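You operate a simulated robot arm through the tools that you are given. There is no shell and no other tool. Be economical: measure what you need, move in short steps, check, and stop when the job is done.

Carry out the task below with a simulated robot arm. There is one attempt and no reset: what you move stays moved.

Task
Bring the dress out to the steamer stand and hang the white shirt in its gap.
Fine: push the cover aside, and draw it back over the rail after. Where these are worked on the way, their far stop is far enough and under half their travel is too little: cover.

The check looks at the end state, three seconds after you hand in, the way a careful person would. Anything else that was tipped, shoved, dropped, spilled or broken makes it a failure. A push-on lid holds only when it is set on centred and level and pressed home; a screw cap is set on level and turned clockwise until tight. Flat cloth is picked up by pressing the open fingertips on it (5 to 10 N) and closing them slowly along it; thin cloth reads only 2 to 8 mm in the jaws.

Robot
A 6-joint arm with a two-finger parallel gripper on a trunk, on a base that drives. Base frame: it is fixed to the floor where the robot stands at the start and does not move with it; the origin is under the middle of the robot, x ahead of it, y to its left, z up. Units: mm, degrees, N and s.
With the tool pointing down near the work surface it reaches from about 220 to 420 mm from the robot's upright axis, wherever it stands. Its first joint turns from -166.0 to 166.0 degrees. Places, roughly: arm of the steamer stand [-200, -1400, 1400]; bar of the clothes rail [500, 400, 1000]; clothes rail [500, 400, 500]; cover [600, -100, 400]; hanger (43x2x24 cm) [-2600, -4100, 100]; shirt [-1750, -4500, 250]; trousers [-2250, -4250, 250]. Payload 4.1 kg.
The TCP is the grasp point between the finger pads, 23 mm short of the fingertips. In the tool frame z runs along the fingers and y along their closing line. Largest opening 94 mm; finger width 38, thickness 10; the body of the gripper, 54 by 96 mm, starts 39 mm behind the TCP.
Orientation is that of the tool frame in the base frame, as a unit quaternion [w, x, y, z]. With the fingers straight down and closing along the base's y, the tool's x points along the base's -x, its y along +y and its z along -z.

Tools
- The arm moves only by the tool move_arm. Its argument "increments" is a list of rows, each an object (a shift or turn left out is 0, a gripper value left out holds the last) with "travel": the shift along the tool's x, y, z in units of 150 mm (1.0 is 150 mm), a list of three; "angular": the turn, a rotation vector about the tool's x, y, z in units of 120 degrees (1.0 is 120 degrees), a list of three; "gripper": the opening, from 0 (shut) to 1 (fully open). In form: [{"travel": [tx, ty, tz], "angular": [rx, ry, rz], "gripper": gripper}, ...]. A call has 1 to 10 rows; each row is the pose to reach, as a shift and turn from the pose commanded when the call began, along the tool's axes at that moment. A call with a number of a shift or a turn outside -1 to 1 is refused whole. A row lasts 0.2 s, in which the tool goes at most 50 mm and 8.6 degrees; a call with a longer step from one row to the next is refused whole, and so is a gripper value outside its range. A pose out of reach is approached as far as the arm can. The call stops where the force on the tool passes 40 N (or 10 N more than at its start, if that is more) or the arm is blocked; 0.2 s more then pass. The fingers move at their own pace (about 45 mm/s each) and stop on an object; they squeeze with about 34 N. The grip force told is the motor's: it shows also when the fingers shut on nothing. Time passes only in rows, and 0.2 s behind the last, so rows that repeat a pose let the fingers close. It gives the time, the measured TCP pose, the force on the tool (base axes), the opening and the grip force at its end, in the units of the frame above (readings bear some noise), with the torque about the TCP (base axes, N m) and any sound that the robot's microphone picked up, and new pictures: "pictures" is both (left out), scene, wrist or none.
- Cameras (640 x 400 px; columns grow to the right, rows downward): "scene" is now at [-2, 187.9, 1534.5]; the picture's right is [0.33, -0.95, 0.00], its down [-0.86, -0.30, -0.42] and it looks along [0.40, 0.14, -0.91] (base axes); focal length 257 px, centre (320, 200). "wrist" rides on the gripper at [86, 16, -74] in the tool frame; the picture's right is [-0.18, 0.98, 0.00], its down [-0.58, -0.11, -0.81] and it looks along [-0.79, -0.15, 0.59] (tool axes); focal length 243 px, centre (320, 200). There is no depth. A picture from a camera that has moved, and an enlarged one, comes with that camera's place and axes in the base frame and with its lens.
- slide_trunk(by): slides the trunk up (or, below 0, down) by that many mm; the arm and the scene camera ride with it, the base frame stays. It gives what a move gives, with no picture.
- steer(legs): drives the robot by 1 to 6 legs, each [ahead, turn to the left] in mm and degrees, along the robot's own axes; the way and the turn of a leg run together, so that a leg with both is an arc; at most 1500 mm and 180 degrees a leg. The arm and the cameras ride along, it lands a little off, and it stops where it bumps. It gives what a move gives, and a new picture of the scene camera.
- pan_tilt(pan, tilt): turns the head with the scene camera to pan (to the left, within 155 degrees either way) and tilt (down, from -29 to 69), counted from straight ahead of the robot. It gives what a move gives, and a new picture of the scene camera.
- close_up(camera, box): a new picture of the part [left, top, right, bottom] of that camera's present view, enlarged. The clock stands still meanwhile.
- hand_in(): hands the job in; it is judged then, once.

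Go step by step. Nothing tells you exact positions but the pictures and the camera data: compare them with the known pose of the tool, close in by small moves and look again before you grip or let go. The budget is 120 turns and 260 pictures, counting those below and the enlarged ones. Unless the task says otherwise, let go and move clear before handing in, and close with one line.

The tools are called after "Call:" by a JSON object that holds its "method" and its "body". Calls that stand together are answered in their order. move_arm: Moves the arm, as the interface text tells. Its arguments: {"type":"object","properties":{"increments":{"type":"array","items":{"type":"object","properties":{"travel":{"type":"array","items":{"type":"number"}},"angular":{"type":"array","items":{"type":"number"}},"gripper":{"type":"number"}}}},"pictures":{"type":"string","enum":["both","scene","wrist","none"]}},"required":["increments"]} The other tools are called the same way: slide_trunk (by) slides the trunk up or down; steer (legs) drives the base; pan_tilt (pan, tilt) turns the head that bears the scene camera; close_up (camera, box) takes an enlarged picture of a part of a camera's view; hand_in () hands the job in.

At the start:

```text
t: 0.0
tool_pos: [224.0, 376.5, 1021.7]
orientation: [0.0, 0.0, 1.0, 0.0]
force: [0.6, 0.0, 0.5]
moment: [-0.03, 0.02, -0.02]
opening: 94.1
finger_force: 0.0
trunk travel left (down, up): [-525.0, 65.0]
robot x, y, heading: [-2.4, 1.0, -0.1]
head pan, tilt: [19.0, 65.2]
```

scene: 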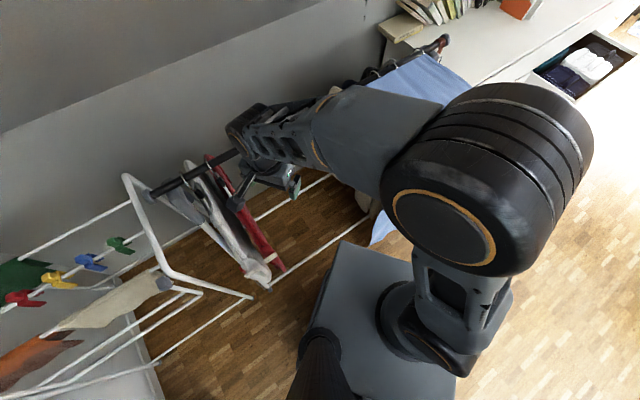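
wrist: 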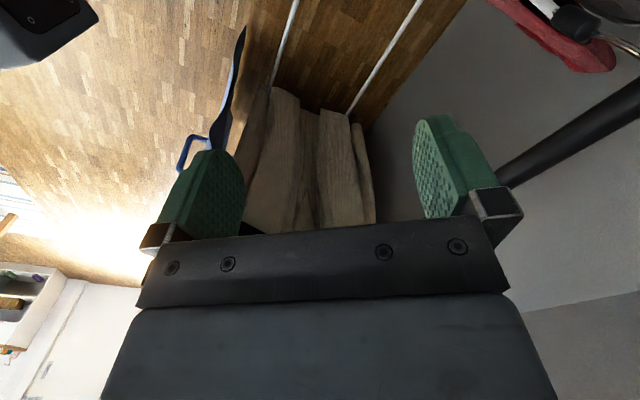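

I see the clothes rail with garments ahead-left, and a light blue cover over its right end. I look around first.

Call:
{"method": "pan_tilt", "body": {"pan": 20, "tilt": 40}}

Call:
{"method": "pan_tilt", "body": {"pan": -20, "tilt": 40}}

Call:
{"method": "pan_tilt", "body": {"pan": -100, "tilt": 20}}

Call:
{"method": "pan_tilt", "body": {"pan": -150, "tilt": 15}}

```text
t: 0.9
tool_pos: [224.7, 377.4, 1022.5]
orientation: [0.0, -0.001, 1.0, 0.0]
force: [0.3, -0.3, -0.3]
moment: [0.03, 0.0, -0.02]
opening: 94.2
finger_force: 0.1
trunk travel left (down, up): [-525.0, 65.0]
robot x, y, heading: [-0.1, 0.2, -0.2]
head pan, tilt: [20.0, 40.0]
camera scene: at [20.7, 197.3, 1566.9], right [0.34, -0.94, 0.0], down [-0.6, -0.22, -0.77], along [0.72, 0.26, -0.64], focal length 257 px, centre (320, 200)
```

scene: 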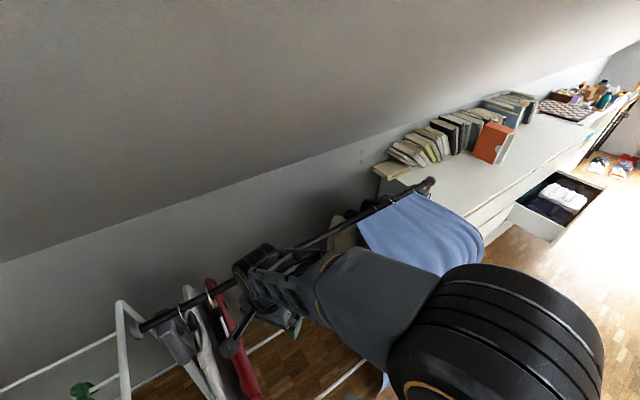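

```text
t: 2.0
tool_pos: [226.2, 376.3, 1023.1]
orientation: [0.001, 0.0, 1.0, -0.001]
force: [0.7, -0.9, -0.7]
moment: [-0.01, 0.0, -0.01]
opening: 93.8
finger_force: 0.1
trunk travel left (down, up): [-525.0, 65.0]
robot x, y, heading: [-0.9, -1.8, 0.2]
head pan, tilt: [-20.0, 40.0]
camera scene: at [20.8, 139.2, 1567.0], right [-0.34, -0.94, 0.0], down [-0.6, 0.22, -0.77], along [0.72, -0.26, -0.64], focal length 257 px, centre (320, 200)
```

scene: 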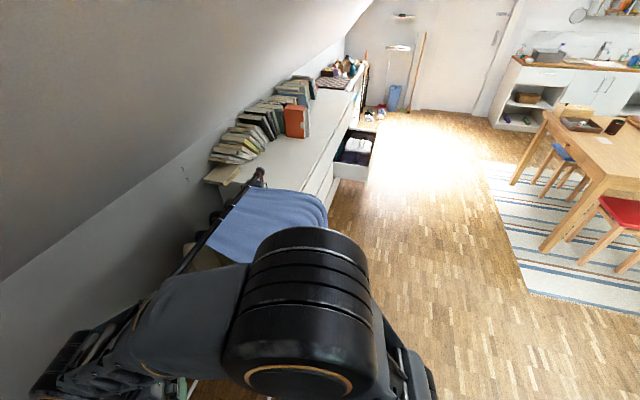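

```text
t: 3.5
tool_pos: [224.6, 377.1, 1023.2]
orientation: [0.0, 0.0, 1.0, 0.0]
force: [-0.7, 0.3, -0.1]
moment: [0.02, 0.02, -0.06]
opening: 94.3
finger_force: 0.1
trunk travel left (down, up): [-525.0, 65.0]
robot x, y, heading: [2.4, 1.7, -0.3]
head pan, tilt: [-100.0, 20.0]
camera scene: at [-75.3, 76.5, 1598.4], right [-0.98, 0.17, 0.0], down [0.06, 0.34, -0.94], along [-0.16, -0.93, -0.34], focal length 257 px, centre (320, 200)
```

scene: 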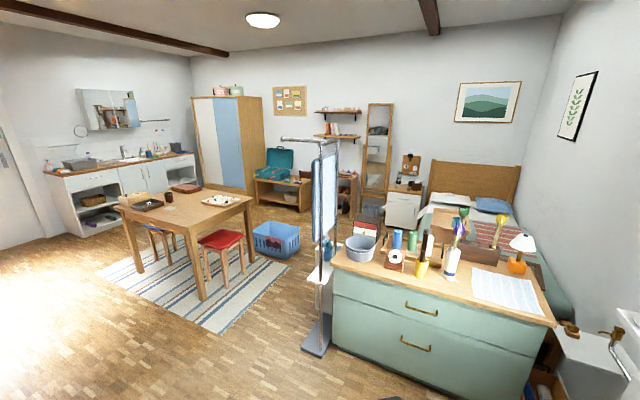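

```text
t: 4.7
tool_pos: [224.9, 376.6, 1023.0]
orientation: [-0.001, 0.001, 1.0, 0.0]
force: [0.3, 0.4, 0.4]
moment: [0.01, -0.03, 0.0]
opening: 93.9
finger_force: 0.0
trunk travel left (down, up): [-525.0, 65.0]
robot x, y, heading: [-0.4, 4.6, 0.1]
head pan, tilt: [-150.0, 15.0]
camera scene: at [-140.0, 121.5, 1606.6], right [-0.5, 0.87, 0.0], down [0.22, 0.13, -0.97], along [-0.84, -0.48, -0.26], focal length 257 px, centre (320, 200)
```

scene: 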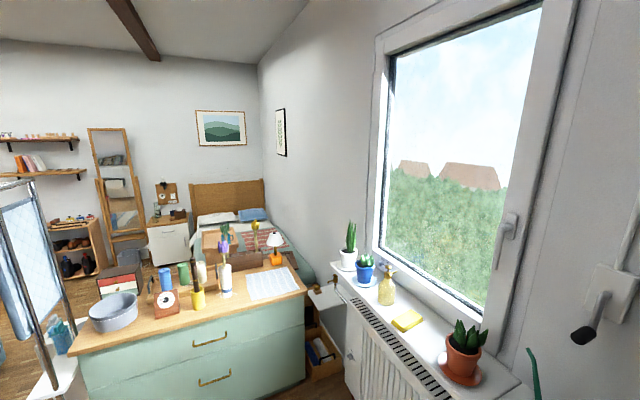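

The steamer stand is to the right with its arm on top. I look closer at the rail and for the white shirt.

Call:
{"method": "close_up", "body": {"camera": "wrist", "box": [160, 0, 640, 300]}}

Call:
{"method": "pan_tilt", "body": {"pan": 45, "tilt": 50}}

Call:
{"method": "pan_tilt", "body": {"pan": 95, "tilt": 30}}

Call:
{"method": "pan_tilt", "body": {"pan": 150, "tilt": 40}}

```text
1.33 times, centred on (400, 150) of wrist
camera zoom: at [138.1, 393.9, 1097.7], right [0.18, 0.98, 0.0], down [0.58, -0.11, 0.81], along [0.79, -0.15, -0.59], focal length 324 px, centre (213, 267)
```

zoom: 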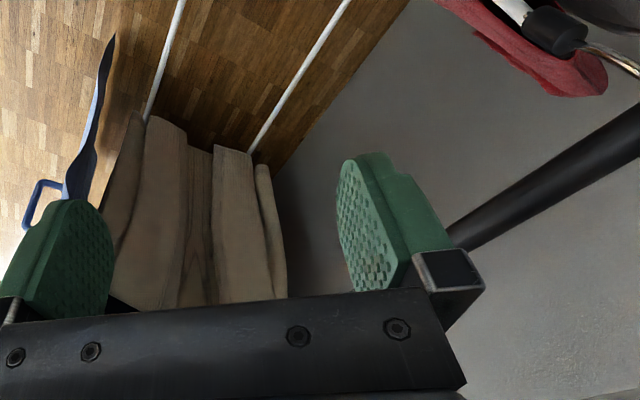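

```text
t: 7.5
tool_pos: [223.8, 377.5, 1022.9]
orientation: [0.0, 0.0, 1.0, 0.0]
force: [-0.2, -0.5, 1.1]
moment: [-0.01, 0.03, -0.02]
opening: 93.9
finger_force: 0.1
trunk travel left (down, up): [-525.0, 65.0]
robot x, y, heading: [-1.8, 1.3, -0.1]
head pan, tilt: [45.0, 50.0]
camera scene: at [-4.7, 222.7, 1552.8], right [0.71, -0.71, 0.0], down [-0.54, -0.54, -0.64], along [0.45, 0.45, -0.77], focal length 257 px, centre (320, 200)
```

scene: 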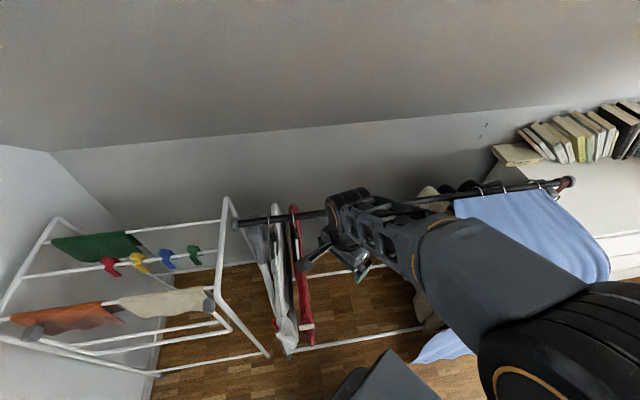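

```text
t: 8.7
tool_pos: [224.7, 375.9, 1022.7]
orientation: [0.0, 0.001, 1.0, 0.0]
force: [0.5, -0.2, 0.4]
moment: [0.0, 0.01, 0.01]
opening: 94.2
finger_force: 0.0
trunk travel left (down, up): [-525.0, 65.0]
robot x, y, heading: [-4.2, 1.3, -0.1]
head pan, tilt: [95.0, 30.0]
camera scene: at [-67.0, 258.3, 1582.3], right [1.0, 0.09, 0.0], down [0.04, -0.5, -0.87], along [-0.07, 0.86, -0.5], focal length 257 px, centre (320, 200)
```

scene: 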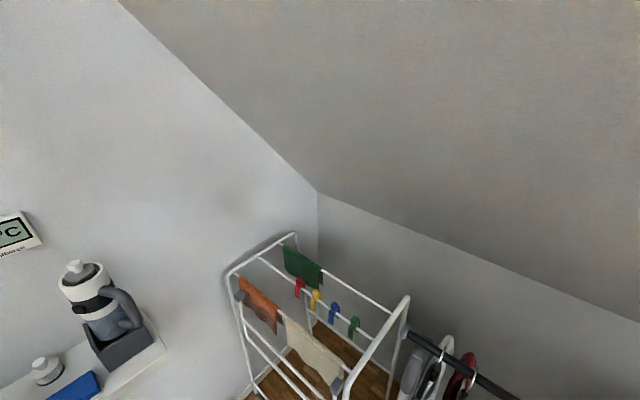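

```text
t: 10.0
tool_pos: [224.9, 376.9, 1022.5]
orientation: [0.0, 0.001, 1.0, 0.0]
force: [-0.2, -1.0, 0.2]
moment: [0.01, 0.01, 0.02]
opening: 93.9
finger_force: 0.1
trunk travel left (down, up): [-525.0, 65.0]
robot x, y, heading: [4.2, 0.5, 0.3]
head pan, tilt: [150.0, 40.0]
camera scene: at [-132.7, 210.8, 1567.0], right [0.5, 0.87, 0.0], down [0.56, -0.32, -0.77], along [-0.66, 0.38, -0.64], focal length 257 px, centre (320, 200)
```

scene: 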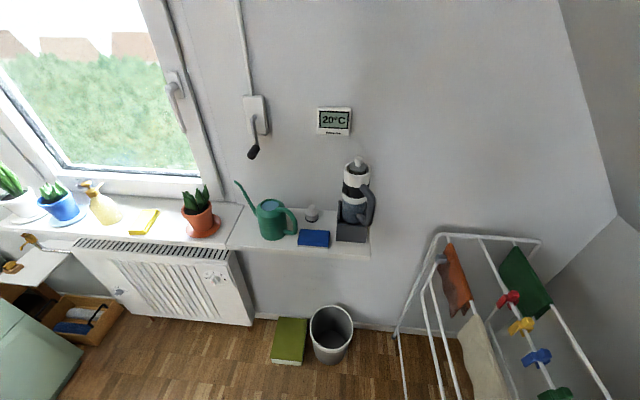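

The rail runs left–right ahead; garments at the left end (grey, white, red) and more beneath the cover on the right. I back off to see the whole rail.

Call:
{"method": "steer", "body": {"legs": [[-400, 0]]}}

Call:
{"method": "pan_tilt", "body": {"pan": 15, "tilt": 35}}

```text
t: 12.5
tool_pos: [-176.7, 377.6, 1022.8]
orientation: [0.0, 0.001, 1.0, -0.001]
force: [-0.1, 0.4, 0.0]
moment: [-0.01, 0.01, 0.02]
opening: 93.9
finger_force: 0.0
trunk travel left (down, up): [-525.0, 65.0]
robot x, y, heading: [-401.5, -0.1, -0.2]
head pan, tilt: [150.0, 40.0]
camera scene: at [-534.6, 211.3, 1567.0], right [0.5, 0.87, 0.0], down [0.56, -0.32, -0.77], along [-0.66, 0.38, -0.64], focal length 257 px, centre (320, 200)
```

scene: 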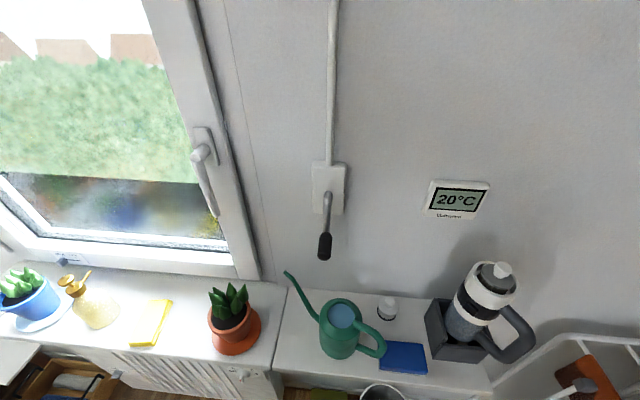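

```text
t: 14.6
tool_pos: [-176.8, 376.4, 1022.0]
orientation: [0.0, 0.001, 1.0, 0.0]
force: [-0.9, 0.0, 0.5]
moment: [0.02, 0.02, 0.0]
opening: 94.2
finger_force: 0.1
trunk travel left (down, up): [-525.0, 65.0]
robot x, y, heading: [-401.1, -0.6, -0.2]
head pan, tilt: [15.0, 35.0]
camera scene: at [-375.6, 191.3, 1574.6], right [0.26, -0.97, 0.0], down [-0.55, -0.15, -0.82], along [0.79, 0.21, -0.57], focal length 257 px, centre (320, 200)
```

scene: 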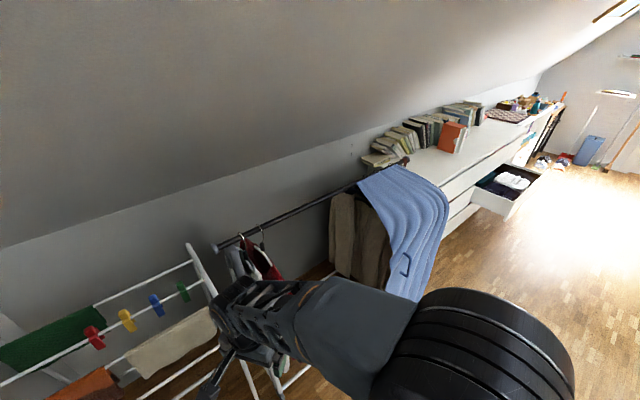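

The cover carries a dark blue handle and hangs over the right end of the rail; the arm blocks the view. I turn the robot in place to get the arm out of sight.

Call:
{"method": "steer", "body": {"legs": [[0, 90]]}}

Call:
{"method": "pan_tilt", "body": {"pan": -90, "tilt": 35}}

```text
t: 18.9
tool_pos: [-781.0, 221.2, 1022.0]
orientation: [0.0, 0.711, -0.703, 0.0]
force: [1.1, 1.1, 0.0]
moment: [0.05, -0.02, 0.0]
opening: 93.5
finger_force: 0.2
trunk travel left (down, up): [-525.0, 65.0]
robot x, y, heading: [-403.0, -0.6, 90.8]
head pan, tilt: [15.0, 35.0]
camera scene: at [-590.5, 24.8, 1574.6], right [0.96, 0.27, 0.0], down [0.16, -0.55, -0.82], along [-0.22, 0.79, -0.57], focal length 257 px, centre (320, 200)
```

scene: 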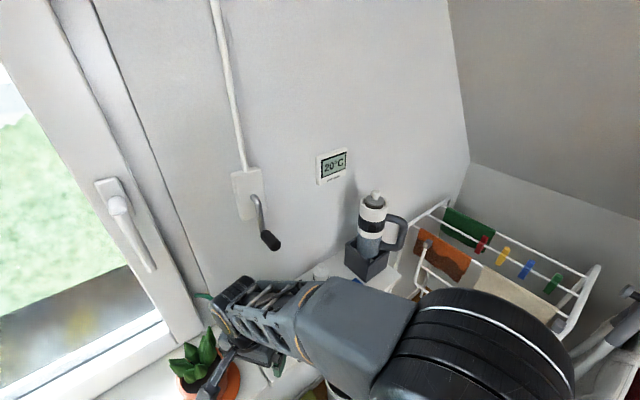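

```text
t: 20.7
tool_pos: [-779.7, 220.7, 1023.0]
orientation: [0.0, 0.711, -0.703, 0.001]
force: [0.2, 0.7, -0.2]
moment: [0.01, -0.01, -0.06]
opening: 93.4
finger_force: 0.1
trunk travel left (down, up): [-525.0, 65.0]
robot x, y, heading: [-398.9, 0.4, 90.7]
head pan, tilt: [-90.0, 35.0]
camera scene: at [-478.6, -58.9, 1574.6], right [0.01, -1.0, 0.0], down [-0.57, -0.01, -0.82], along [0.82, 0.01, -0.57], focal length 257 px, centre (320, 200)
```

scene: 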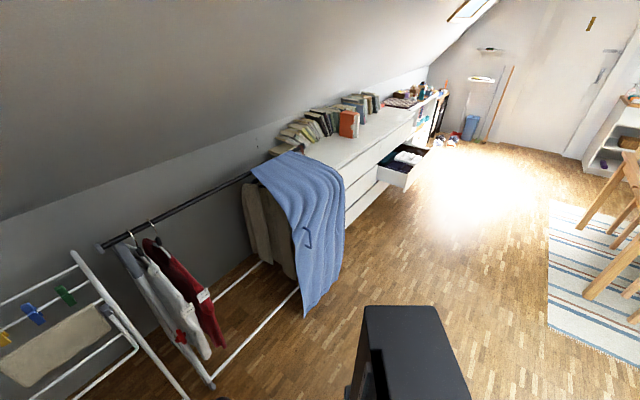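

Call:
{"method": "close_up", "body": {"camera": "scene", "box": [80, 140, 400, 340]}}

Call:
{"method": "close_up", "body": {"camera": "scene", "box": [90, 210, 250, 310]}}

```text
2.00 times, centred on (240, 240) of scene
camera zoom: at [-478.6, -58.9, 1574.6], right [0.01, -1.0, 0.0], down [-0.57, -0.01, -0.82], along [0.82, 0.01, -0.57], focal length 514 px, centre (480, 120)
```

zoom: 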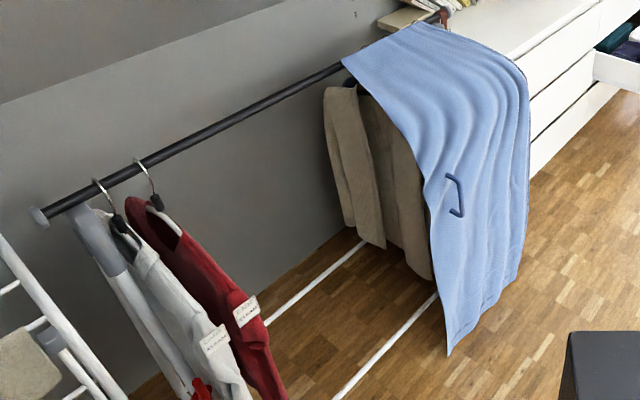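

```text
4.00 times, centred on (170, 260) of scene
camera zoom: at [-478.6, -58.9, 1574.6], right [0.01, -1.0, 0.0], down [-0.57, -0.01, -0.82], along [0.82, 0.01, -0.57], focal length 1027 px, centre (920, -40)
```

zoom: 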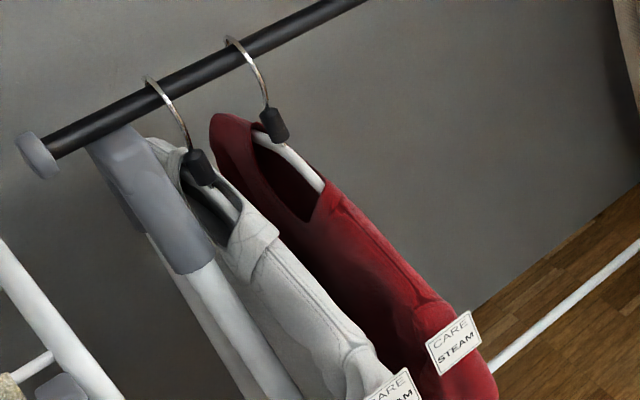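

The rail stands at an angle: bar from about (90,630) to (870,55) at z≈1000, white and red garments at its left end, a beige one and others below the cover. I drive to face the cover squarely and look.

Call:
{"method": "steer", "body": {"legs": [[0, -128], [700, 0], [0, 91]]}}

Call:
{"method": "pan_tilt", "body": {"pan": -15, "tilt": 45}}

```text
t: 33.7
tool_pos: [-9.1, -16.4, 1022.9]
orientation: [0.0, -0.451, 0.893, -0.001]
force: [-0.3, -0.5, 0.1]
moment: [0.0, 0.0, 0.01]
opening: 93.9
finger_force: 0.1
trunk travel left (down, up): [-525.0, 65.0]
robot x, y, heading: [159.4, -422.7, 53.6]
head pan, tilt: [-90.0, 35.0]
camera scene: at [62.8, -420.9, 1574.6], right [-0.59, -0.8, 0.0], down [-0.46, 0.34, -0.82], along [0.66, -0.49, -0.57], focal length 257 px, centre (320, 200)
```

scene: 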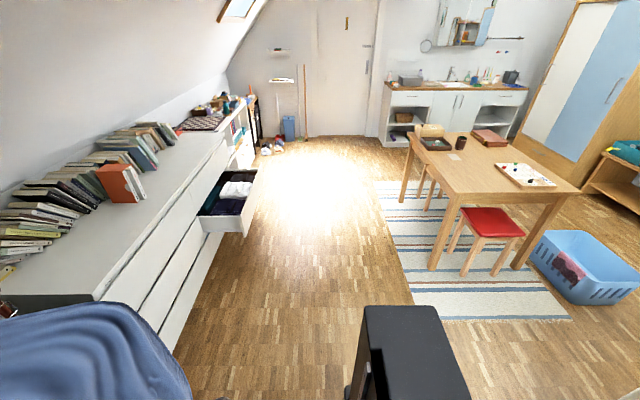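

```text
t: 35.1
tool_pos: [-9.1, -16.3, 1022.7]
orientation: [0.0, -0.451, 0.893, -0.001]
force: [0.0, -0.6, -0.6]
moment: [-0.01, 0.01, 0.02]
opening: 93.9
finger_force: 0.0
trunk travel left (down, up): [-525.0, 65.0]
robot x, y, heading: [159.0, -420.8, 53.7]
head pan, tilt: [-15.0, 45.0]
camera scene: at [55.6, -317.9, 1559.8], right [0.62, -0.78, 0.0], down [-0.55, -0.44, -0.71], along [0.55, 0.44, -0.71], focal length 257 px, centre (320, 200)
```

scene: 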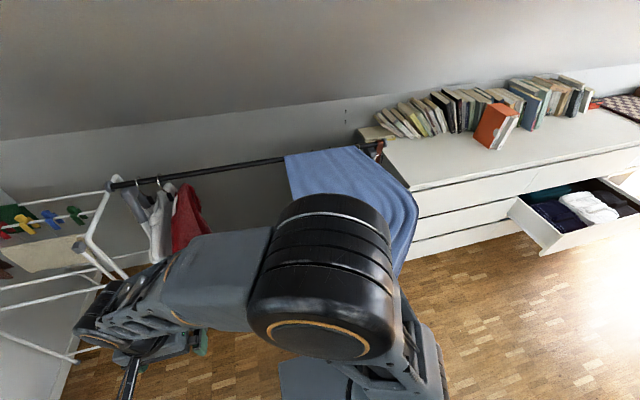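

The cover handle should be near (490,20,660). I swing the arm to the front of the robot, keeping it clear of the cover, then lower.

Call:
{"method": "move_arm", "body": {"increments": [{"travel": [-0.05, -0.25, 0], "gripper": 1}, {"travel": [-0.1, -0.5, 0]}, {"travel": [-0.15, -0.75, 0]}, {"travel": [-0.2, -1.0, 0]}], "pictures": "none"}}

Call:
{"method": "move_arm", "body": {"increments": [{"travel": [-0.05, -0.25, 0], "gripper": 1}, {"travel": [-0.1, -0.5, 0]}, {"travel": [-0.15, -0.75, 0]}, {"travel": [-0.2, -1.0, 0]}], "pictures": "none"}}

Call:
{"method": "slide_trunk", "body": {"by": -250}}

Call:
{"method": "move_arm", "body": {"increments": [{"travel": [-0.02, -0.25, 0], "gripper": 1}, {"travel": [-0.04, -0.51, 0]}], "pictures": "both"}}

```text
t: 36.1
tool_pos: [130.8, -82.2, 1022.6]
orientation: [0.0, -0.451, 0.892, 0.0]
force: [-0.3, 0.1, -0.9]
moment: [-0.01, 0.0, -0.02]
opening: 94.0
finger_force: 0.0
trunk travel left (down, up): [-525.0, 65.0]
robot x, y, heading: [161.1, -421.4, 53.5]
head pan, tilt: [-15.0, 45.0]
```

```text
t: 37.1
tool_pos: [268.1, -146.5, 1023.4]
orientation: [-0.001, -0.45, 0.893, 0.0]
force: [0.6, -0.3, 0.1]
moment: [-0.03, 0.0, 0.02]
opening: 93.9
finger_force: 0.0
trunk travel left (down, up): [-525.0, 65.0]
robot x, y, heading: [156.8, -421.9, 53.5]
head pan, tilt: [-15.0, 45.0]
```

```text
t: 39.7
tool_pos: [267.1, -147.2, 773.2]
orientation: [0.001, -0.45, 0.893, 0.0]
force: [-0.4, 0.4, 0.7]
moment: [0.0, -0.03, 0.02]
opening: 93.9
finger_force: 0.1
trunk travel left (down, up): [-275.0, 315.0]
robot x, y, heading: [161.7, -421.5, 53.5]
head pan, tilt: [-15.0, 45.0]
```

```text
t: 40.3
tool_pos: [334.3, -186.6, 775.9]
orientation: [-0.001, -0.45, 0.893, 0.0]
force: [-0.2, 0.1, -0.5]
moment: [0.01, 0.05, 0.01]
opening: 94.2
finger_force: 0.0
out of reach, approached as far as the arm can: row 1, 2
trunk travel left (down, up): [-275.0, 315.0]
robot x, y, heading: [162.7, -418.4, 53.5]
head pan, tilt: [-15.0, 45.0]
camera scene: at [55.6, -317.9, 1309.8], right [0.62, -0.78, 0.0], down [-0.55, -0.44, -0.71], along [0.55, 0.44, -0.71], focal length 257 px, centre (320, 200)
camera wrist: at [270.3, -244.1, 850.5], right [-0.68, 0.73, 0.0], down [0.43, 0.4, 0.81], along [0.59, 0.55, -0.59], focal length 243 px, centre (320, 200)
```

scene: 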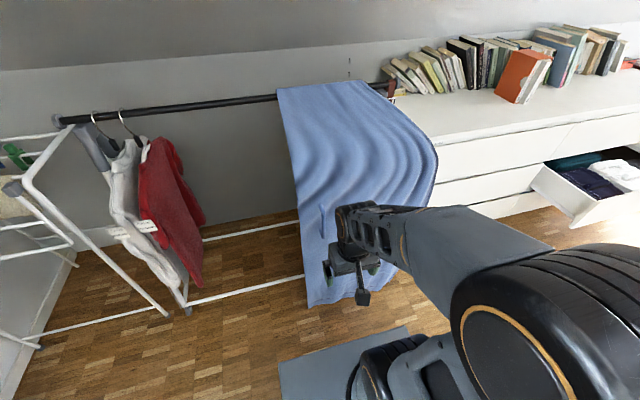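
wrist: 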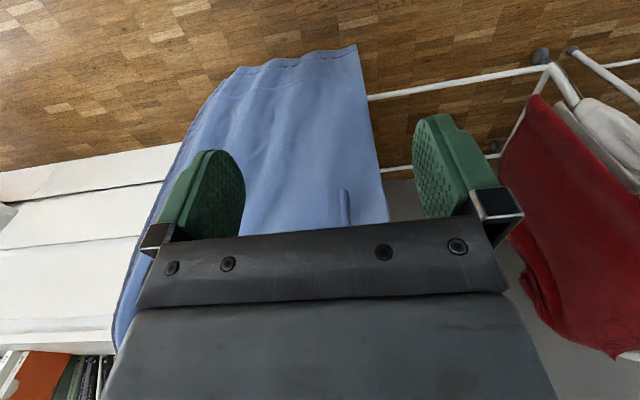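

The handle's bar is at about (488,16,660), straight ahead of the fingers. I tilt the tool to near horizontal, lower and move slightly forward.

Call:
{"method": "move_arm", "body": {"increments": [{"travel": [-0.06, 0, 0.08], "angular": [0, -0.067, 0]}, {"travel": [-0.12, 0, 0.16], "angular": [0, -0.134, 0]}, {"travel": [-0.18, 0, 0.24], "angular": [0, -0.2, 0]}, {"travel": [-0.24, 0, 0.32], "angular": [0, -0.267, 0]}, {"travel": [-0.3, 0, 0.4], "angular": [0, -0.333, 0]}, {"travel": [-0.36, 0, 0.48], "angular": [0, -0.4, 0]}, {"travel": [-0.42, 0, 0.56], "angular": [0, -0.467, 0]}, {"travel": [-0.48, 0, 0.64], "angular": [0, -0.533, 0]}, {"travel": [-0.54, 0, 0.7], "angular": [0, -0.6, 0]}, {"travel": [-0.6, 0, 0.75], "angular": [0, -0.667, 0]}], "pictures": "both"}}

```text
t: 42.5
tool_pos: [405.5, -89.6, 629.7]
orientation: [0.574, -0.345, 0.683, 0.29]
force: [-0.1, -0.2, 0.3]
moment: [-0.01, 0.06, 0.02]
opening: 94.1
finger_force: 0.0
out of reach, approached as far as the arm can: row 1, 2, 3, 4, 5, 6, 7, 8, 9, 10
trunk travel left (down, up): [-275.0, 315.0]
robot x, y, heading: [161.6, -424.5, 53.9]
head pan, tilt: [-15.0, 45.0]
camera scene: at [55.7, -318.0, 1309.8], right [0.62, -0.78, 0.0], down [-0.55, -0.44, -0.71], along [0.55, 0.44, -0.71], focal length 257 px, centre (320, 200)
camera wrist: at [340.1, -149.9, 557.4], right [-0.77, 0.61, 0.18], down [-0.32, -0.62, 0.71], along [0.55, 0.49, 0.68], focal length 243 px, centre (320, 200)
```

scene: 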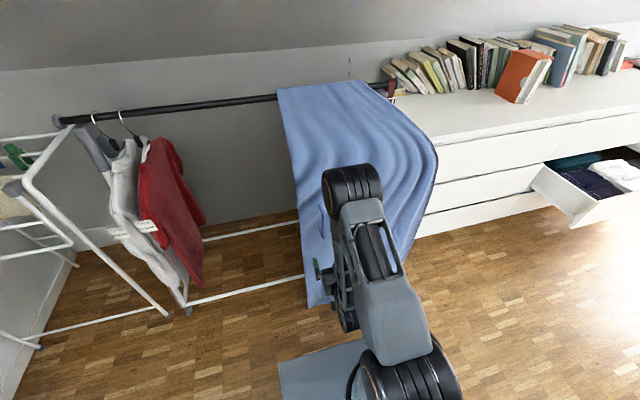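
wrist: 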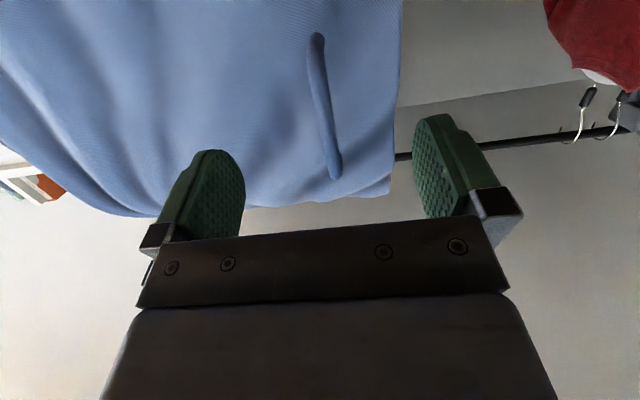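

The handle is a vertical bar about z 605–735, roughly 140 mm ahead, centered between the fingers. I advance toward it.

Call:
{"method": "move_arm", "body": {"increments": [{"travel": [-0.1, 0, 0.22]}, {"travel": [-0.2, 0, 0.44]}, {"travel": [-0.3, 0, 0.67]}], "pictures": "both"}}

```text
t: 43.3
tool_pos: [469.6, -2.7, 656.2]
orientation: [0.574, -0.346, 0.684, 0.29]
force: [-0.1, -0.1, -0.1]
moment: [-0.02, 0.03, 0.02]
opening: 94.1
finger_force: 0.0
trunk travel left (down, up): [-275.0, 315.0]
robot x, y, heading: [157.7, -421.3, 53.8]
head pan, tilt: [-15.0, 45.0]
camera scene: at [55.7, -318.0, 1309.8], right [0.62, -0.78, 0.0], down [-0.55, -0.44, -0.71], along [0.55, 0.44, -0.71], focal length 257 px, centre (320, 200)
camera wrist: at [403.6, -63.4, 584.7], right [-0.77, 0.61, 0.18], down [-0.32, -0.62, 0.71], along [0.55, 0.49, 0.68], focal length 243 px, centre (320, 200)
```

scene: 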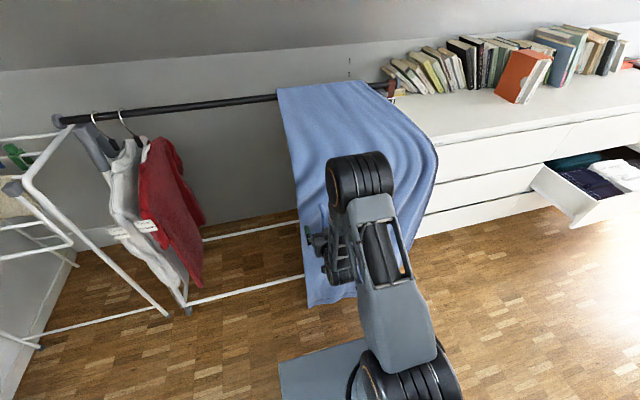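
wrist: 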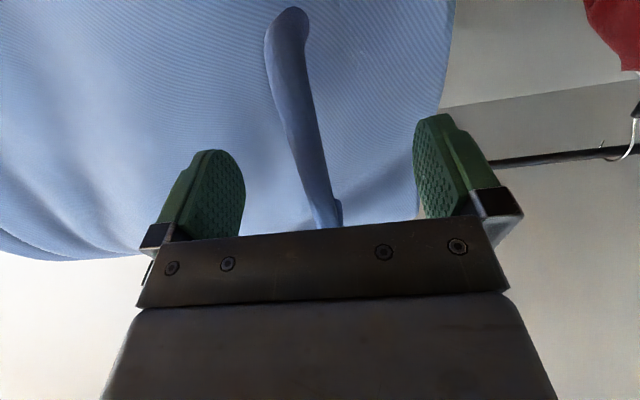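

Triangulating, the handle bar is already between the fingers. I close the gripper.

Call:
{"method": "move_arm", "body": {"increments": [{"gripper": 0.5}, {"gripper": 0.3}, {"gripper": 0.0}, {"gripper": 0.0}, {"gripper": 0.0}, {"gripper": 0.0}], "pictures": "both"}}

```text
t: 44.7
tool_pos: [469.5, -2.8, 656.3]
orientation: [0.574, -0.345, 0.684, 0.289]
force: [1.1, -0.3, 0.1]
moment: [-0.04, -0.05, -0.01]
opening: 13.8
finger_force: 45.6
trunk travel left (down, up): [-275.0, 315.0]
robot x, y, heading: [160.7, -420.1, 53.5]
head pan, tilt: [-15.0, 45.0]
camera scene: at [55.8, -317.9, 1309.8], right [0.62, -0.78, 0.0], down [-0.55, -0.44, -0.71], along [0.55, 0.44, -0.71], focal length 257 px, centre (320, 200)
camera wrist: at [403.6, -63.6, 584.7], right [-0.77, 0.61, 0.18], down [-0.32, -0.62, 0.71], along [0.55, 0.49, 0.68], focal length 243 px, centre (320, 200)
```

scene: 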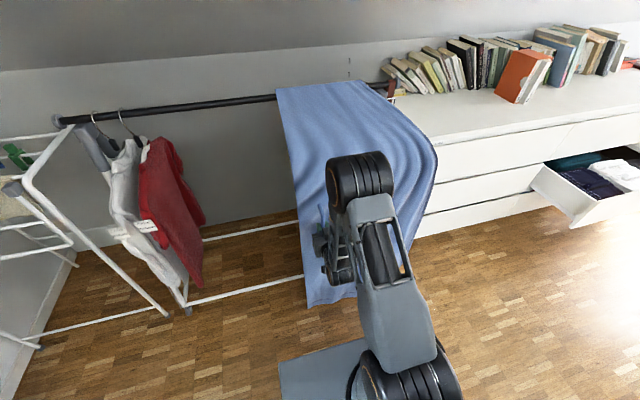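
wrist: 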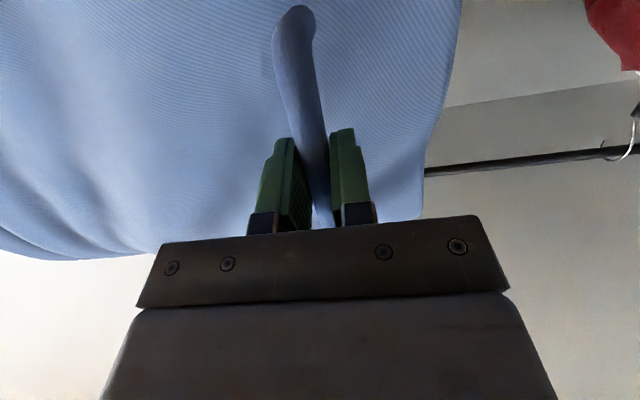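

Handle gripped. I push it toward the right end of the rail (tool −y), short step first.

Call:
{"method": "move_arm", "body": {"increments": [{"travel": [0, -0.13, 0], "gripper": 0}, {"travel": [0, -0.26, 0]}, {"travel": [0, -0.4, 0]}, {"travel": [0, -0.53, 0]}, {"travel": [0, -0.67, 0]}], "pictures": "scene"}}

```text
t: 45.1
tool_pos: [471.5, -4.3, 655.9]
orientation: [0.569, -0.356, 0.679, 0.3]
force: [-5.3, 6.3, 0.4]
moment: [-0.12, 0.08, 0.4]
opening: 13.7
finger_force: 44.7
trunk travel left (down, up): [-275.0, 315.0]
robot x, y, heading: [159.0, -422.7, 54.1]
head pan, tilt: [-15.0, 45.0]
stopped in row 1: the force on the tool passed its limit at 54 N (the readings are from after the stop); the commanded pose is now the measured one
camera scene: at [54.4, -318.1, 1309.7], right [0.63, -0.78, 0.0], down [-0.55, -0.45, -0.71], along [0.55, 0.44, -0.71], focal length 257 px, centre (320, 200)
```

scene: 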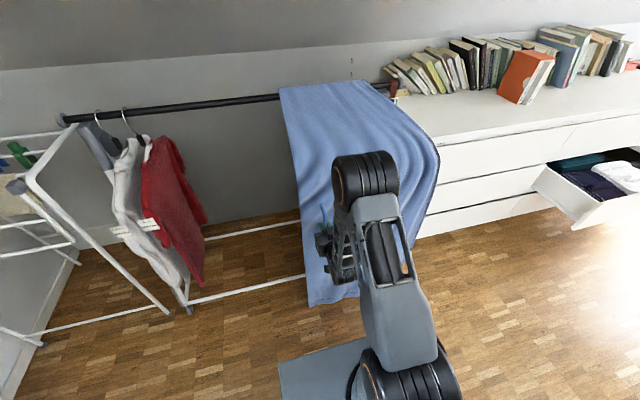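

It blocks to the right; I test a gentle pull left versus a slower push.

Call:
{"method": "move_arm", "body": {"increments": [{"travel": [0, 0.03, 0], "gripper": 0}, {"travel": [0, 0.06, 0]}, {"travel": [0, 0.1, 0]}, {"travel": [0, 0.14, 0]}], "pictures": "none"}}

```text
t: 46.1
tool_pos: [455.3, 7.6, 656.4]
orientation: [0.57, -0.354, 0.679, 0.299]
force: [4.6, 2.5, -5.3]
moment: [0.04, -0.42, 0.08]
opening: 13.6
finger_force: 44.5
trunk travel left (down, up): [-275.0, 315.0]
robot x, y, heading: [159.3, -418.3, 53.7]
head pan, tilt: [-15.0, 45.0]
```

It moves left easily. I continue left.

Call:
{"method": "move_arm", "body": {"increments": [{"travel": [0, 0.1, 0], "gripper": 0}, {"travel": [0, 0.2, 0]}, {"travel": [0, 0.3, 0]}, {"travel": [0, 0.4, 0]}, {"travel": [0, 0.5, 0]}, {"travel": [0, 0.6, 0]}], "pictures": "scene"}}

```text
t: 47.5
tool_pos: [383.2, 59.4, 655.8]
orientation: [0.569, -0.355, 0.679, 0.299]
force: [12.9, 15.8, -8.4]
moment: [-0.12, -0.2, 0.03]
opening: 13.8
finger_force: 44.9
trunk travel left (down, up): [-275.0, 315.0]
robot x, y, heading: [159.5, -419.1, 54.0]
head pan, tilt: [-15.0, 45.0]
camera scene: at [56.4, -316.7, 1309.7], right [0.63, -0.78, 0.0], down [-0.55, -0.45, -0.71], along [0.55, 0.44, -0.71], focal length 257 px, centre (320, 200)
```

scene: 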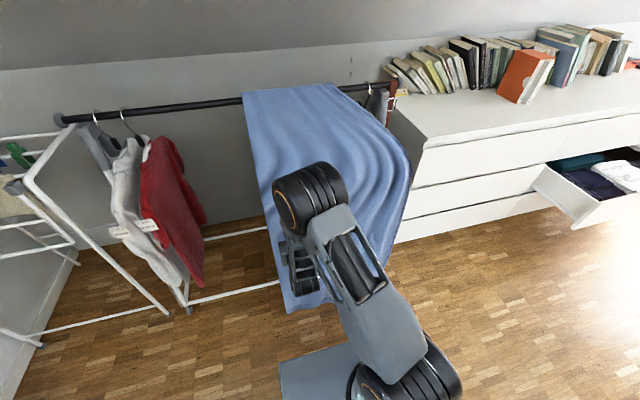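

The cover slides left along the rail as one piece; I continue with a slight correction toward the rail.

Call:
{"method": "move_arm", "body": {"increments": [{"travel": [0, 0.0, 0.02], "gripper": 0}, {"travel": [0, 0.12, 0.024]}, {"travel": [0, 0.24, 0.029]}, {"travel": [0, 0.36, 0.033]}, {"travel": [0, 0.48, 0.038]}, {"travel": [0, 0.6, 0.042]}, {"travel": [0, 0.72, 0.047]}, {"travel": [0, 0.85, 0.051]}, {"travel": [0, 0.98, 0.056]}], "pictures": "scene"}}

```text
t: 49.5
tool_pos: [264.2, 144.5, 657.1]
orientation: [0.569, -0.355, 0.678, 0.299]
force: [-23.1, -32.0, 2.5]
moment: [-0.47, 0.43, 0.02]
opening: 13.6
finger_force: 45.4
trunk travel left (down, up): [-275.0, 315.0]
robot x, y, heading: [156.6, -421.1, 54.0]
head pan, tilt: [-15.0, 45.0]
camera scene: at [53.3, -321.2, 1309.8], right [0.63, -0.78, 0.0], down [-0.55, -0.44, -0.71], along [0.55, 0.45, -0.71], focal length 257 px, centre (320, 200)
```

scene: 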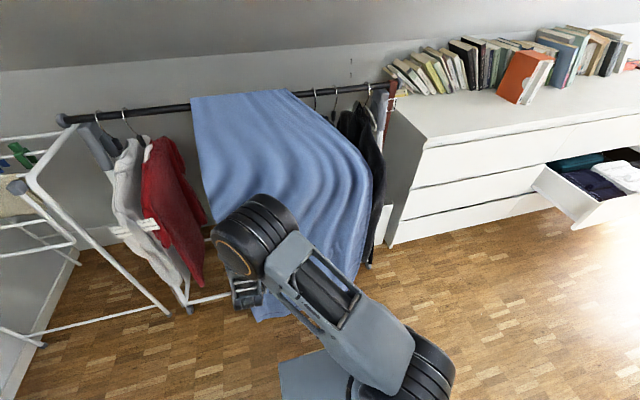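

The cover moved 250 mm and dark garments are showing at the right end. I relieve the pressure and take a closer look.

Call:
{"method": "move_arm", "body": {"increments": [{"travel": [0, 0.0, -0.03], "gripper": 0}], "pictures": "none"}}

Call:
{"method": "close_up", "body": {"camera": "scene", "box": [260, 60, 420, 160]}}

Call:
{"method": "close_up", "body": {"camera": "scene", "box": [60, 80, 300, 230]}}

```text
t: 49.9
tool_pos: [262.9, 145.6, 655.8]
orientation: [0.571, -0.353, 0.678, 0.299]
force: [-6.3, -4.9, -7.0]
moment: [-0.62, -0.03, 0.18]
opening: 13.9
finger_force: 45.5
trunk travel left (down, up): [-275.0, 315.0]
robot x, y, heading: [163.0, -422.5, 53.7]
head pan, tilt: [-15.0, 45.0]
```

```text
4.00 times, centred on (340, 110) of scene
camera zoom: at [55.1, -317.6, 1309.5], right [0.63, -0.78, 0.0], down [-0.55, -0.44, -0.71], along [0.55, 0.44, -0.71], focal length 1027 px, centre (240, 560)
```

zoom: 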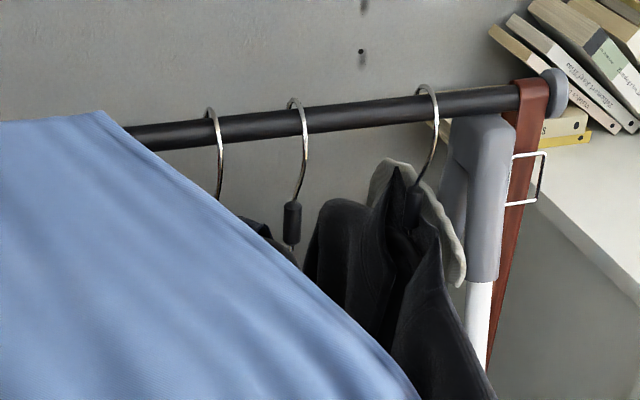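

```text
2.67 times, centred on (180, 155) of scene
camera zoom: at [55.1, -317.6, 1309.5], right [0.63, -0.78, 0.0], down [-0.55, -0.44, -0.71], along [0.55, 0.44, -0.71], focal length 685 px, centre (693, 320)
```

zoom: 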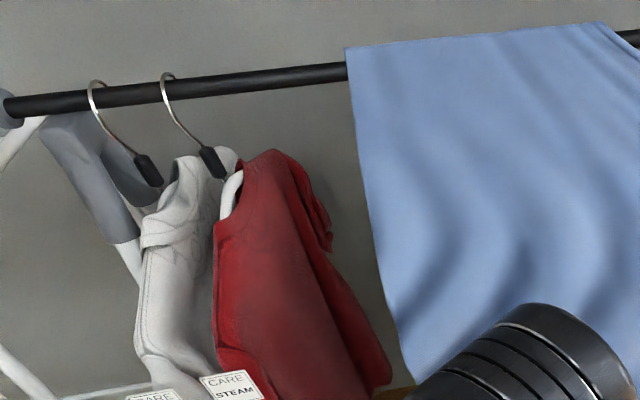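

Call:
{"method": "close_up", "body": {"camera": "scene", "box": [90, 200, 186, 260]}}

Call:
{"method": "close_up", "body": {"camera": "scene", "box": [300, 80, 420, 280]}}

```text
6.67 times, centred on (138, 230) of scene
camera zoom: at [55.1, -317.6, 1309.5], right [0.63, -0.78, 0.0], down [-0.55, -0.44, -0.71], along [0.55, 0.44, -0.71], focal length 1712 px, centre (1533, 0)
```

zoom: 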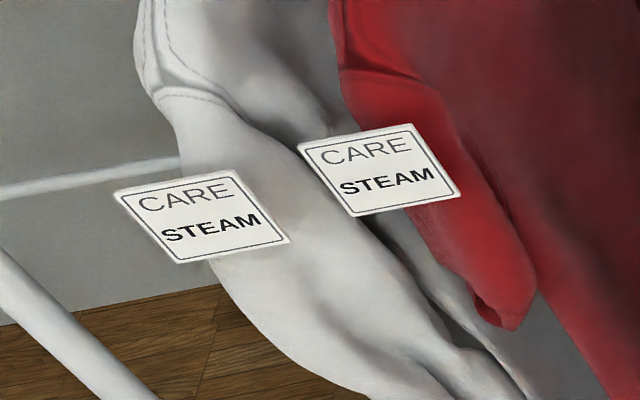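

```text
2.00 times, centred on (360, 180) of scene
camera zoom: at [55.1, -317.6, 1309.5], right [0.63, -0.78, 0.0], down [-0.55, -0.44, -0.71], along [0.55, 0.44, -0.71], focal length 514 px, centre (240, 240)
```

zoom: 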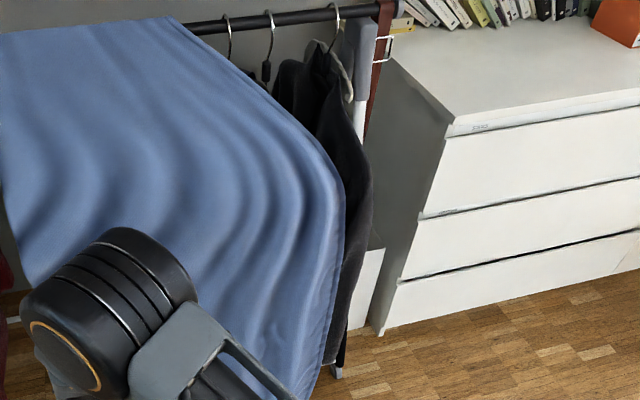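

I continue pushing the cover left toward its stop, watching the force.

Call:
{"method": "move_arm", "body": {"increments": [{"travel": [0, 0.1, 0.001], "gripper": 0}, {"travel": [0, 0.2, 0.002]}, {"travel": [0, 0.3, 0.003]}, {"travel": [0, 0.4, 0.004]}, {"travel": [0, 0.5, 0.005]}, {"travel": [0, 0.6, 0.006]}, {"travel": [0, 0.7, 0.007]}], "pictures": "scene"}}

```text
t: 51.5
tool_pos: [178.6, 207.2, 656.4]
orientation: [0.569, -0.354, 0.679, 0.3]
force: [15.8, 17.4, -0.1]
moment: [-0.76, -0.09, 0.06]
opening: 13.5
finger_force: 45.4
trunk travel left (down, up): [-275.0, 315.0]
robot x, y, heading: [158.4, -423.4, 53.9]
head pan, tilt: [-15.0, 45.0]
camera scene: at [56.3, -316.8, 1309.9], right [0.63, -0.78, 0.0], down [-0.55, -0.44, -0.71], along [0.55, 0.44, -0.71], focal length 257 px, centre (320, 200)
```

scene: 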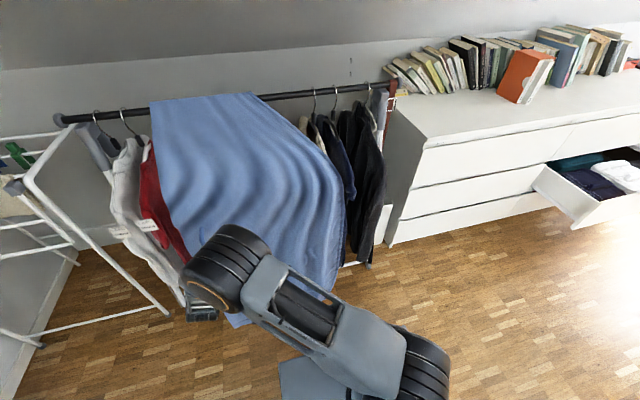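

Call:
{"method": "close_up", "body": {"camera": "scene", "box": [230, 80, 410, 280]}}

Call:
{"method": "close_up", "body": {"camera": "scene", "box": [60, 90, 220, 250]}}

```text
2.00 times, centred on (320, 180) of scene
camera zoom: at [56.3, -316.8, 1309.9], right [0.63, -0.78, 0.0], down [-0.55, -0.44, -0.71], along [0.55, 0.44, -0.71], focal length 514 px, centre (320, 240)
```

zoom: 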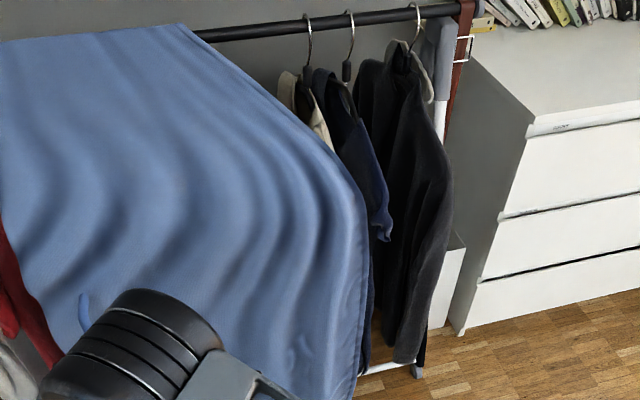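

```text
2.50 times, centred on (140, 170) of scene
camera zoom: at [56.3, -316.8, 1309.9], right [0.63, -0.78, 0.0], down [-0.55, -0.44, -0.71], along [0.55, 0.44, -0.71], focal length 642 px, centre (770, 275)
```

zoom: 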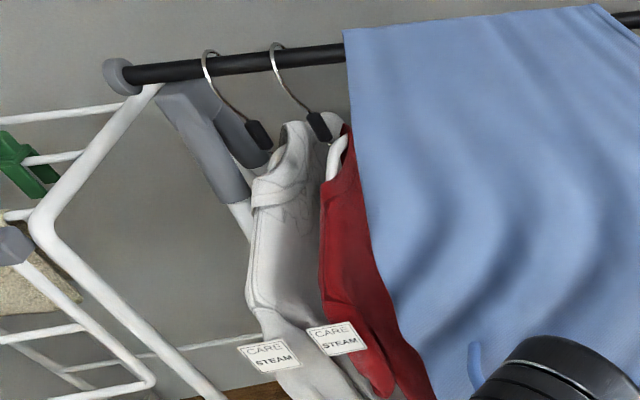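

The cover is moved about 360 mm; a navy garment (probably the dress) is between a beige one and a dark one. I let go of the handle and back out.

Call:
{"method": "move_arm", "body": {"increments": [{"travel": [0, 0, -0.02], "gripper": 0.3}, {"travel": [0, 0, -0.02], "gripper": 0.8}, {"travel": [0, 0, -0.02], "gripper": 1}, {"travel": [0, 0, -0.02], "gripper": 1}, {"travel": [0, 0, -0.3], "gripper": 1}, {"travel": [0, 0, -0.6], "gripper": 1}, {"travel": [0, 0, -0.9], "gripper": 1}], "pictures": "both"}}

```text
t: 53.1
tool_pos: [100.7, 95.1, 680.3]
orientation: [0.57, -0.353, 0.679, 0.298]
force: [-1.0, -0.1, 0.0]
moment: [-0.01, 0.0, 0.04]
opening: 93.8
finger_force: 0.0
trunk travel left (down, up): [-275.0, 315.0]
robot x, y, heading: [161.2, -422.6, 53.7]
head pan, tilt: [-15.0, 45.0]
camera scene: at [55.3, -318.2, 1309.7], right [0.63, -0.78, 0.0], down [-0.55, -0.44, -0.71], along [0.55, 0.44, -0.71], focal length 257 px, centre (320, 200)
camera wrist: at [36.7, 33.4, 608.4], right [-0.79, 0.59, 0.18], down [-0.3, -0.63, 0.71], along [0.53, 0.5, 0.68], focal length 243 px, centre (320, 200)
```

scene: 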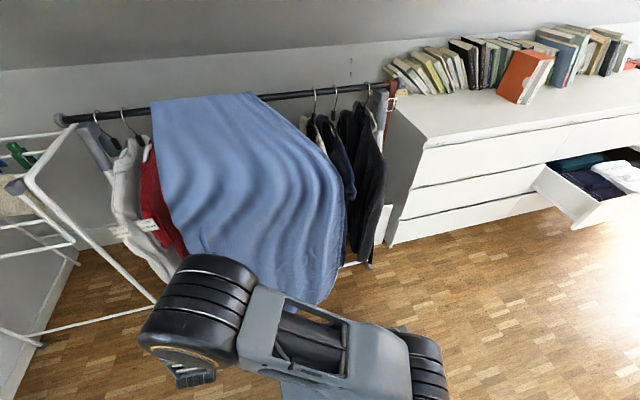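
wrist: 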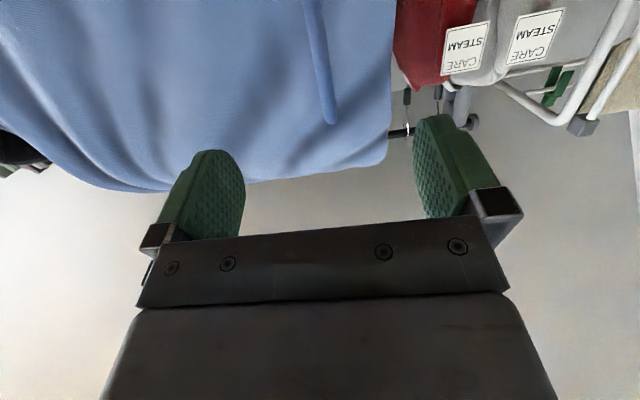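

Handle released. Now I raise the trunk, bring the arm to the front, and flip the gripper's roll so the wrist camera sits on top for gripping the hanger neck.

Call:
{"method": "slide_trunk", "body": {"by": 250}}

Call:
{"method": "move_arm", "body": {"increments": [{"travel": [0, -0.1, -0.02], "angular": [0, 0, 0.0625]}, {"travel": [0, -0.2, -0.04], "angular": [0, 0, 0.125]}, {"travel": [0, -0.3, -0.06], "angular": [0, 0, 0.1875]}, {"travel": [0, -0.4, -0.08], "angular": [0, 0, 0.25]}, {"travel": [0, -0.5, -0.1], "angular": [0, 0, 0.3125]}, {"travel": [0, -0.6, -0.1], "angular": [0, 0, 0.375]}, {"travel": [0, -0.7, -0.1], "angular": [0, 0, 0.4375]}, {"travel": [0, -0.8, -0.1], "angular": [0, 0, 0.5]}], "pictures": "none"}}

Call:
{"method": "move_arm", "body": {"increments": [{"travel": [-0.087, -0.05, -0.02], "angular": [0, 0, 0.0625]}, {"travel": [-0.173, -0.1, -0.04], "angular": [0, 0, 0.125]}, {"travel": [-0.26, -0.15, -0.06], "angular": [0, 0, 0.1875]}, {"travel": [-0.346, -0.2, -0.08], "angular": [0, 0, 0.25]}, {"travel": [-0.433, -0.25, -0.1], "angular": [0, 0, 0.3125]}, {"travel": [-0.52, -0.3, -0.1], "angular": [0, 0, 0.375]}, {"travel": [-0.606, -0.35, -0.1], "angular": [0, 0, 0.4375]}, {"travel": [-0.693, -0.4, -0.1], "angular": [0, 0, 0.5]}], "pictures": "both"}}

```text
t: 55.7
tool_pos: [101.5, 96.1, 930.1]
orientation: [0.57, -0.353, 0.68, 0.298]
force: [-0.1, 0.0, -0.1]
moment: [0.03, 0.02, 0.0]
opening: 94.4
finger_force: 0.0
trunk travel left (down, up): [-525.0, 65.0]
robot x, y, heading: [161.8, -420.4, 53.9]
head pan, tilt: [-15.0, 45.0]
```

```text
t: 57.5
tool_pos: [190.6, 15.8, 932.3]
orientation: [0.342, 0.033, 0.765, 0.544]
force: [-0.1, -0.8, -0.1]
moment: [-0.03, 0.02, 0.01]
opening: 93.9
finger_force: 0.1
trunk travel left (down, up): [-525.0, 65.0]
robot x, y, heading: [158.2, -417.4, 53.9]
head pan, tilt: [-15.0, 45.0]
```

```text
t: 59.3
tool_pos: [275.9, -20.6, 909.1]
orientation: [0.019, 0.413, 0.636, 0.651]
force: [-0.2, -0.7, -0.5]
moment: [0.01, 0.01, 0.0]
opening: 93.9
finger_force: 0.1
out of reach, approached as far as the arm can: row 4, 5, 6, 7, 8
trunk travel left (down, up): [-525.0, 65.0]
robot x, y, heading: [160.0, -419.2, 53.8]
head pan, tilt: [-15.0, 45.0]
camera scene: at [55.2, -318.4, 1559.8], right [0.63, -0.78, 0.0], down [-0.55, -0.44, -0.71], along [0.55, 0.44, -0.71], focal length 257 px, centre (320, 200)
camera wrist: at [184.3, -35.7, 978.7], right [0.61, -0.29, 0.73], down [-0.13, -0.95, -0.27], along [0.78, 0.07, -0.62], focal length 243 px, centre (320, 200)
```

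scene: 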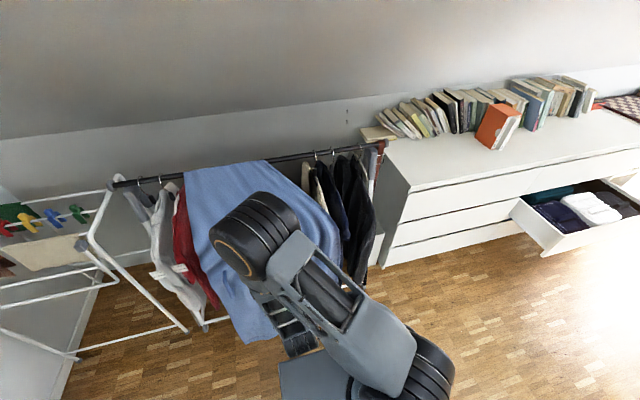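
wrist: 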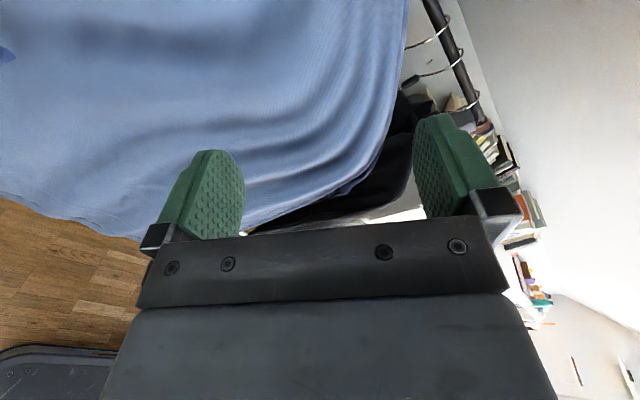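

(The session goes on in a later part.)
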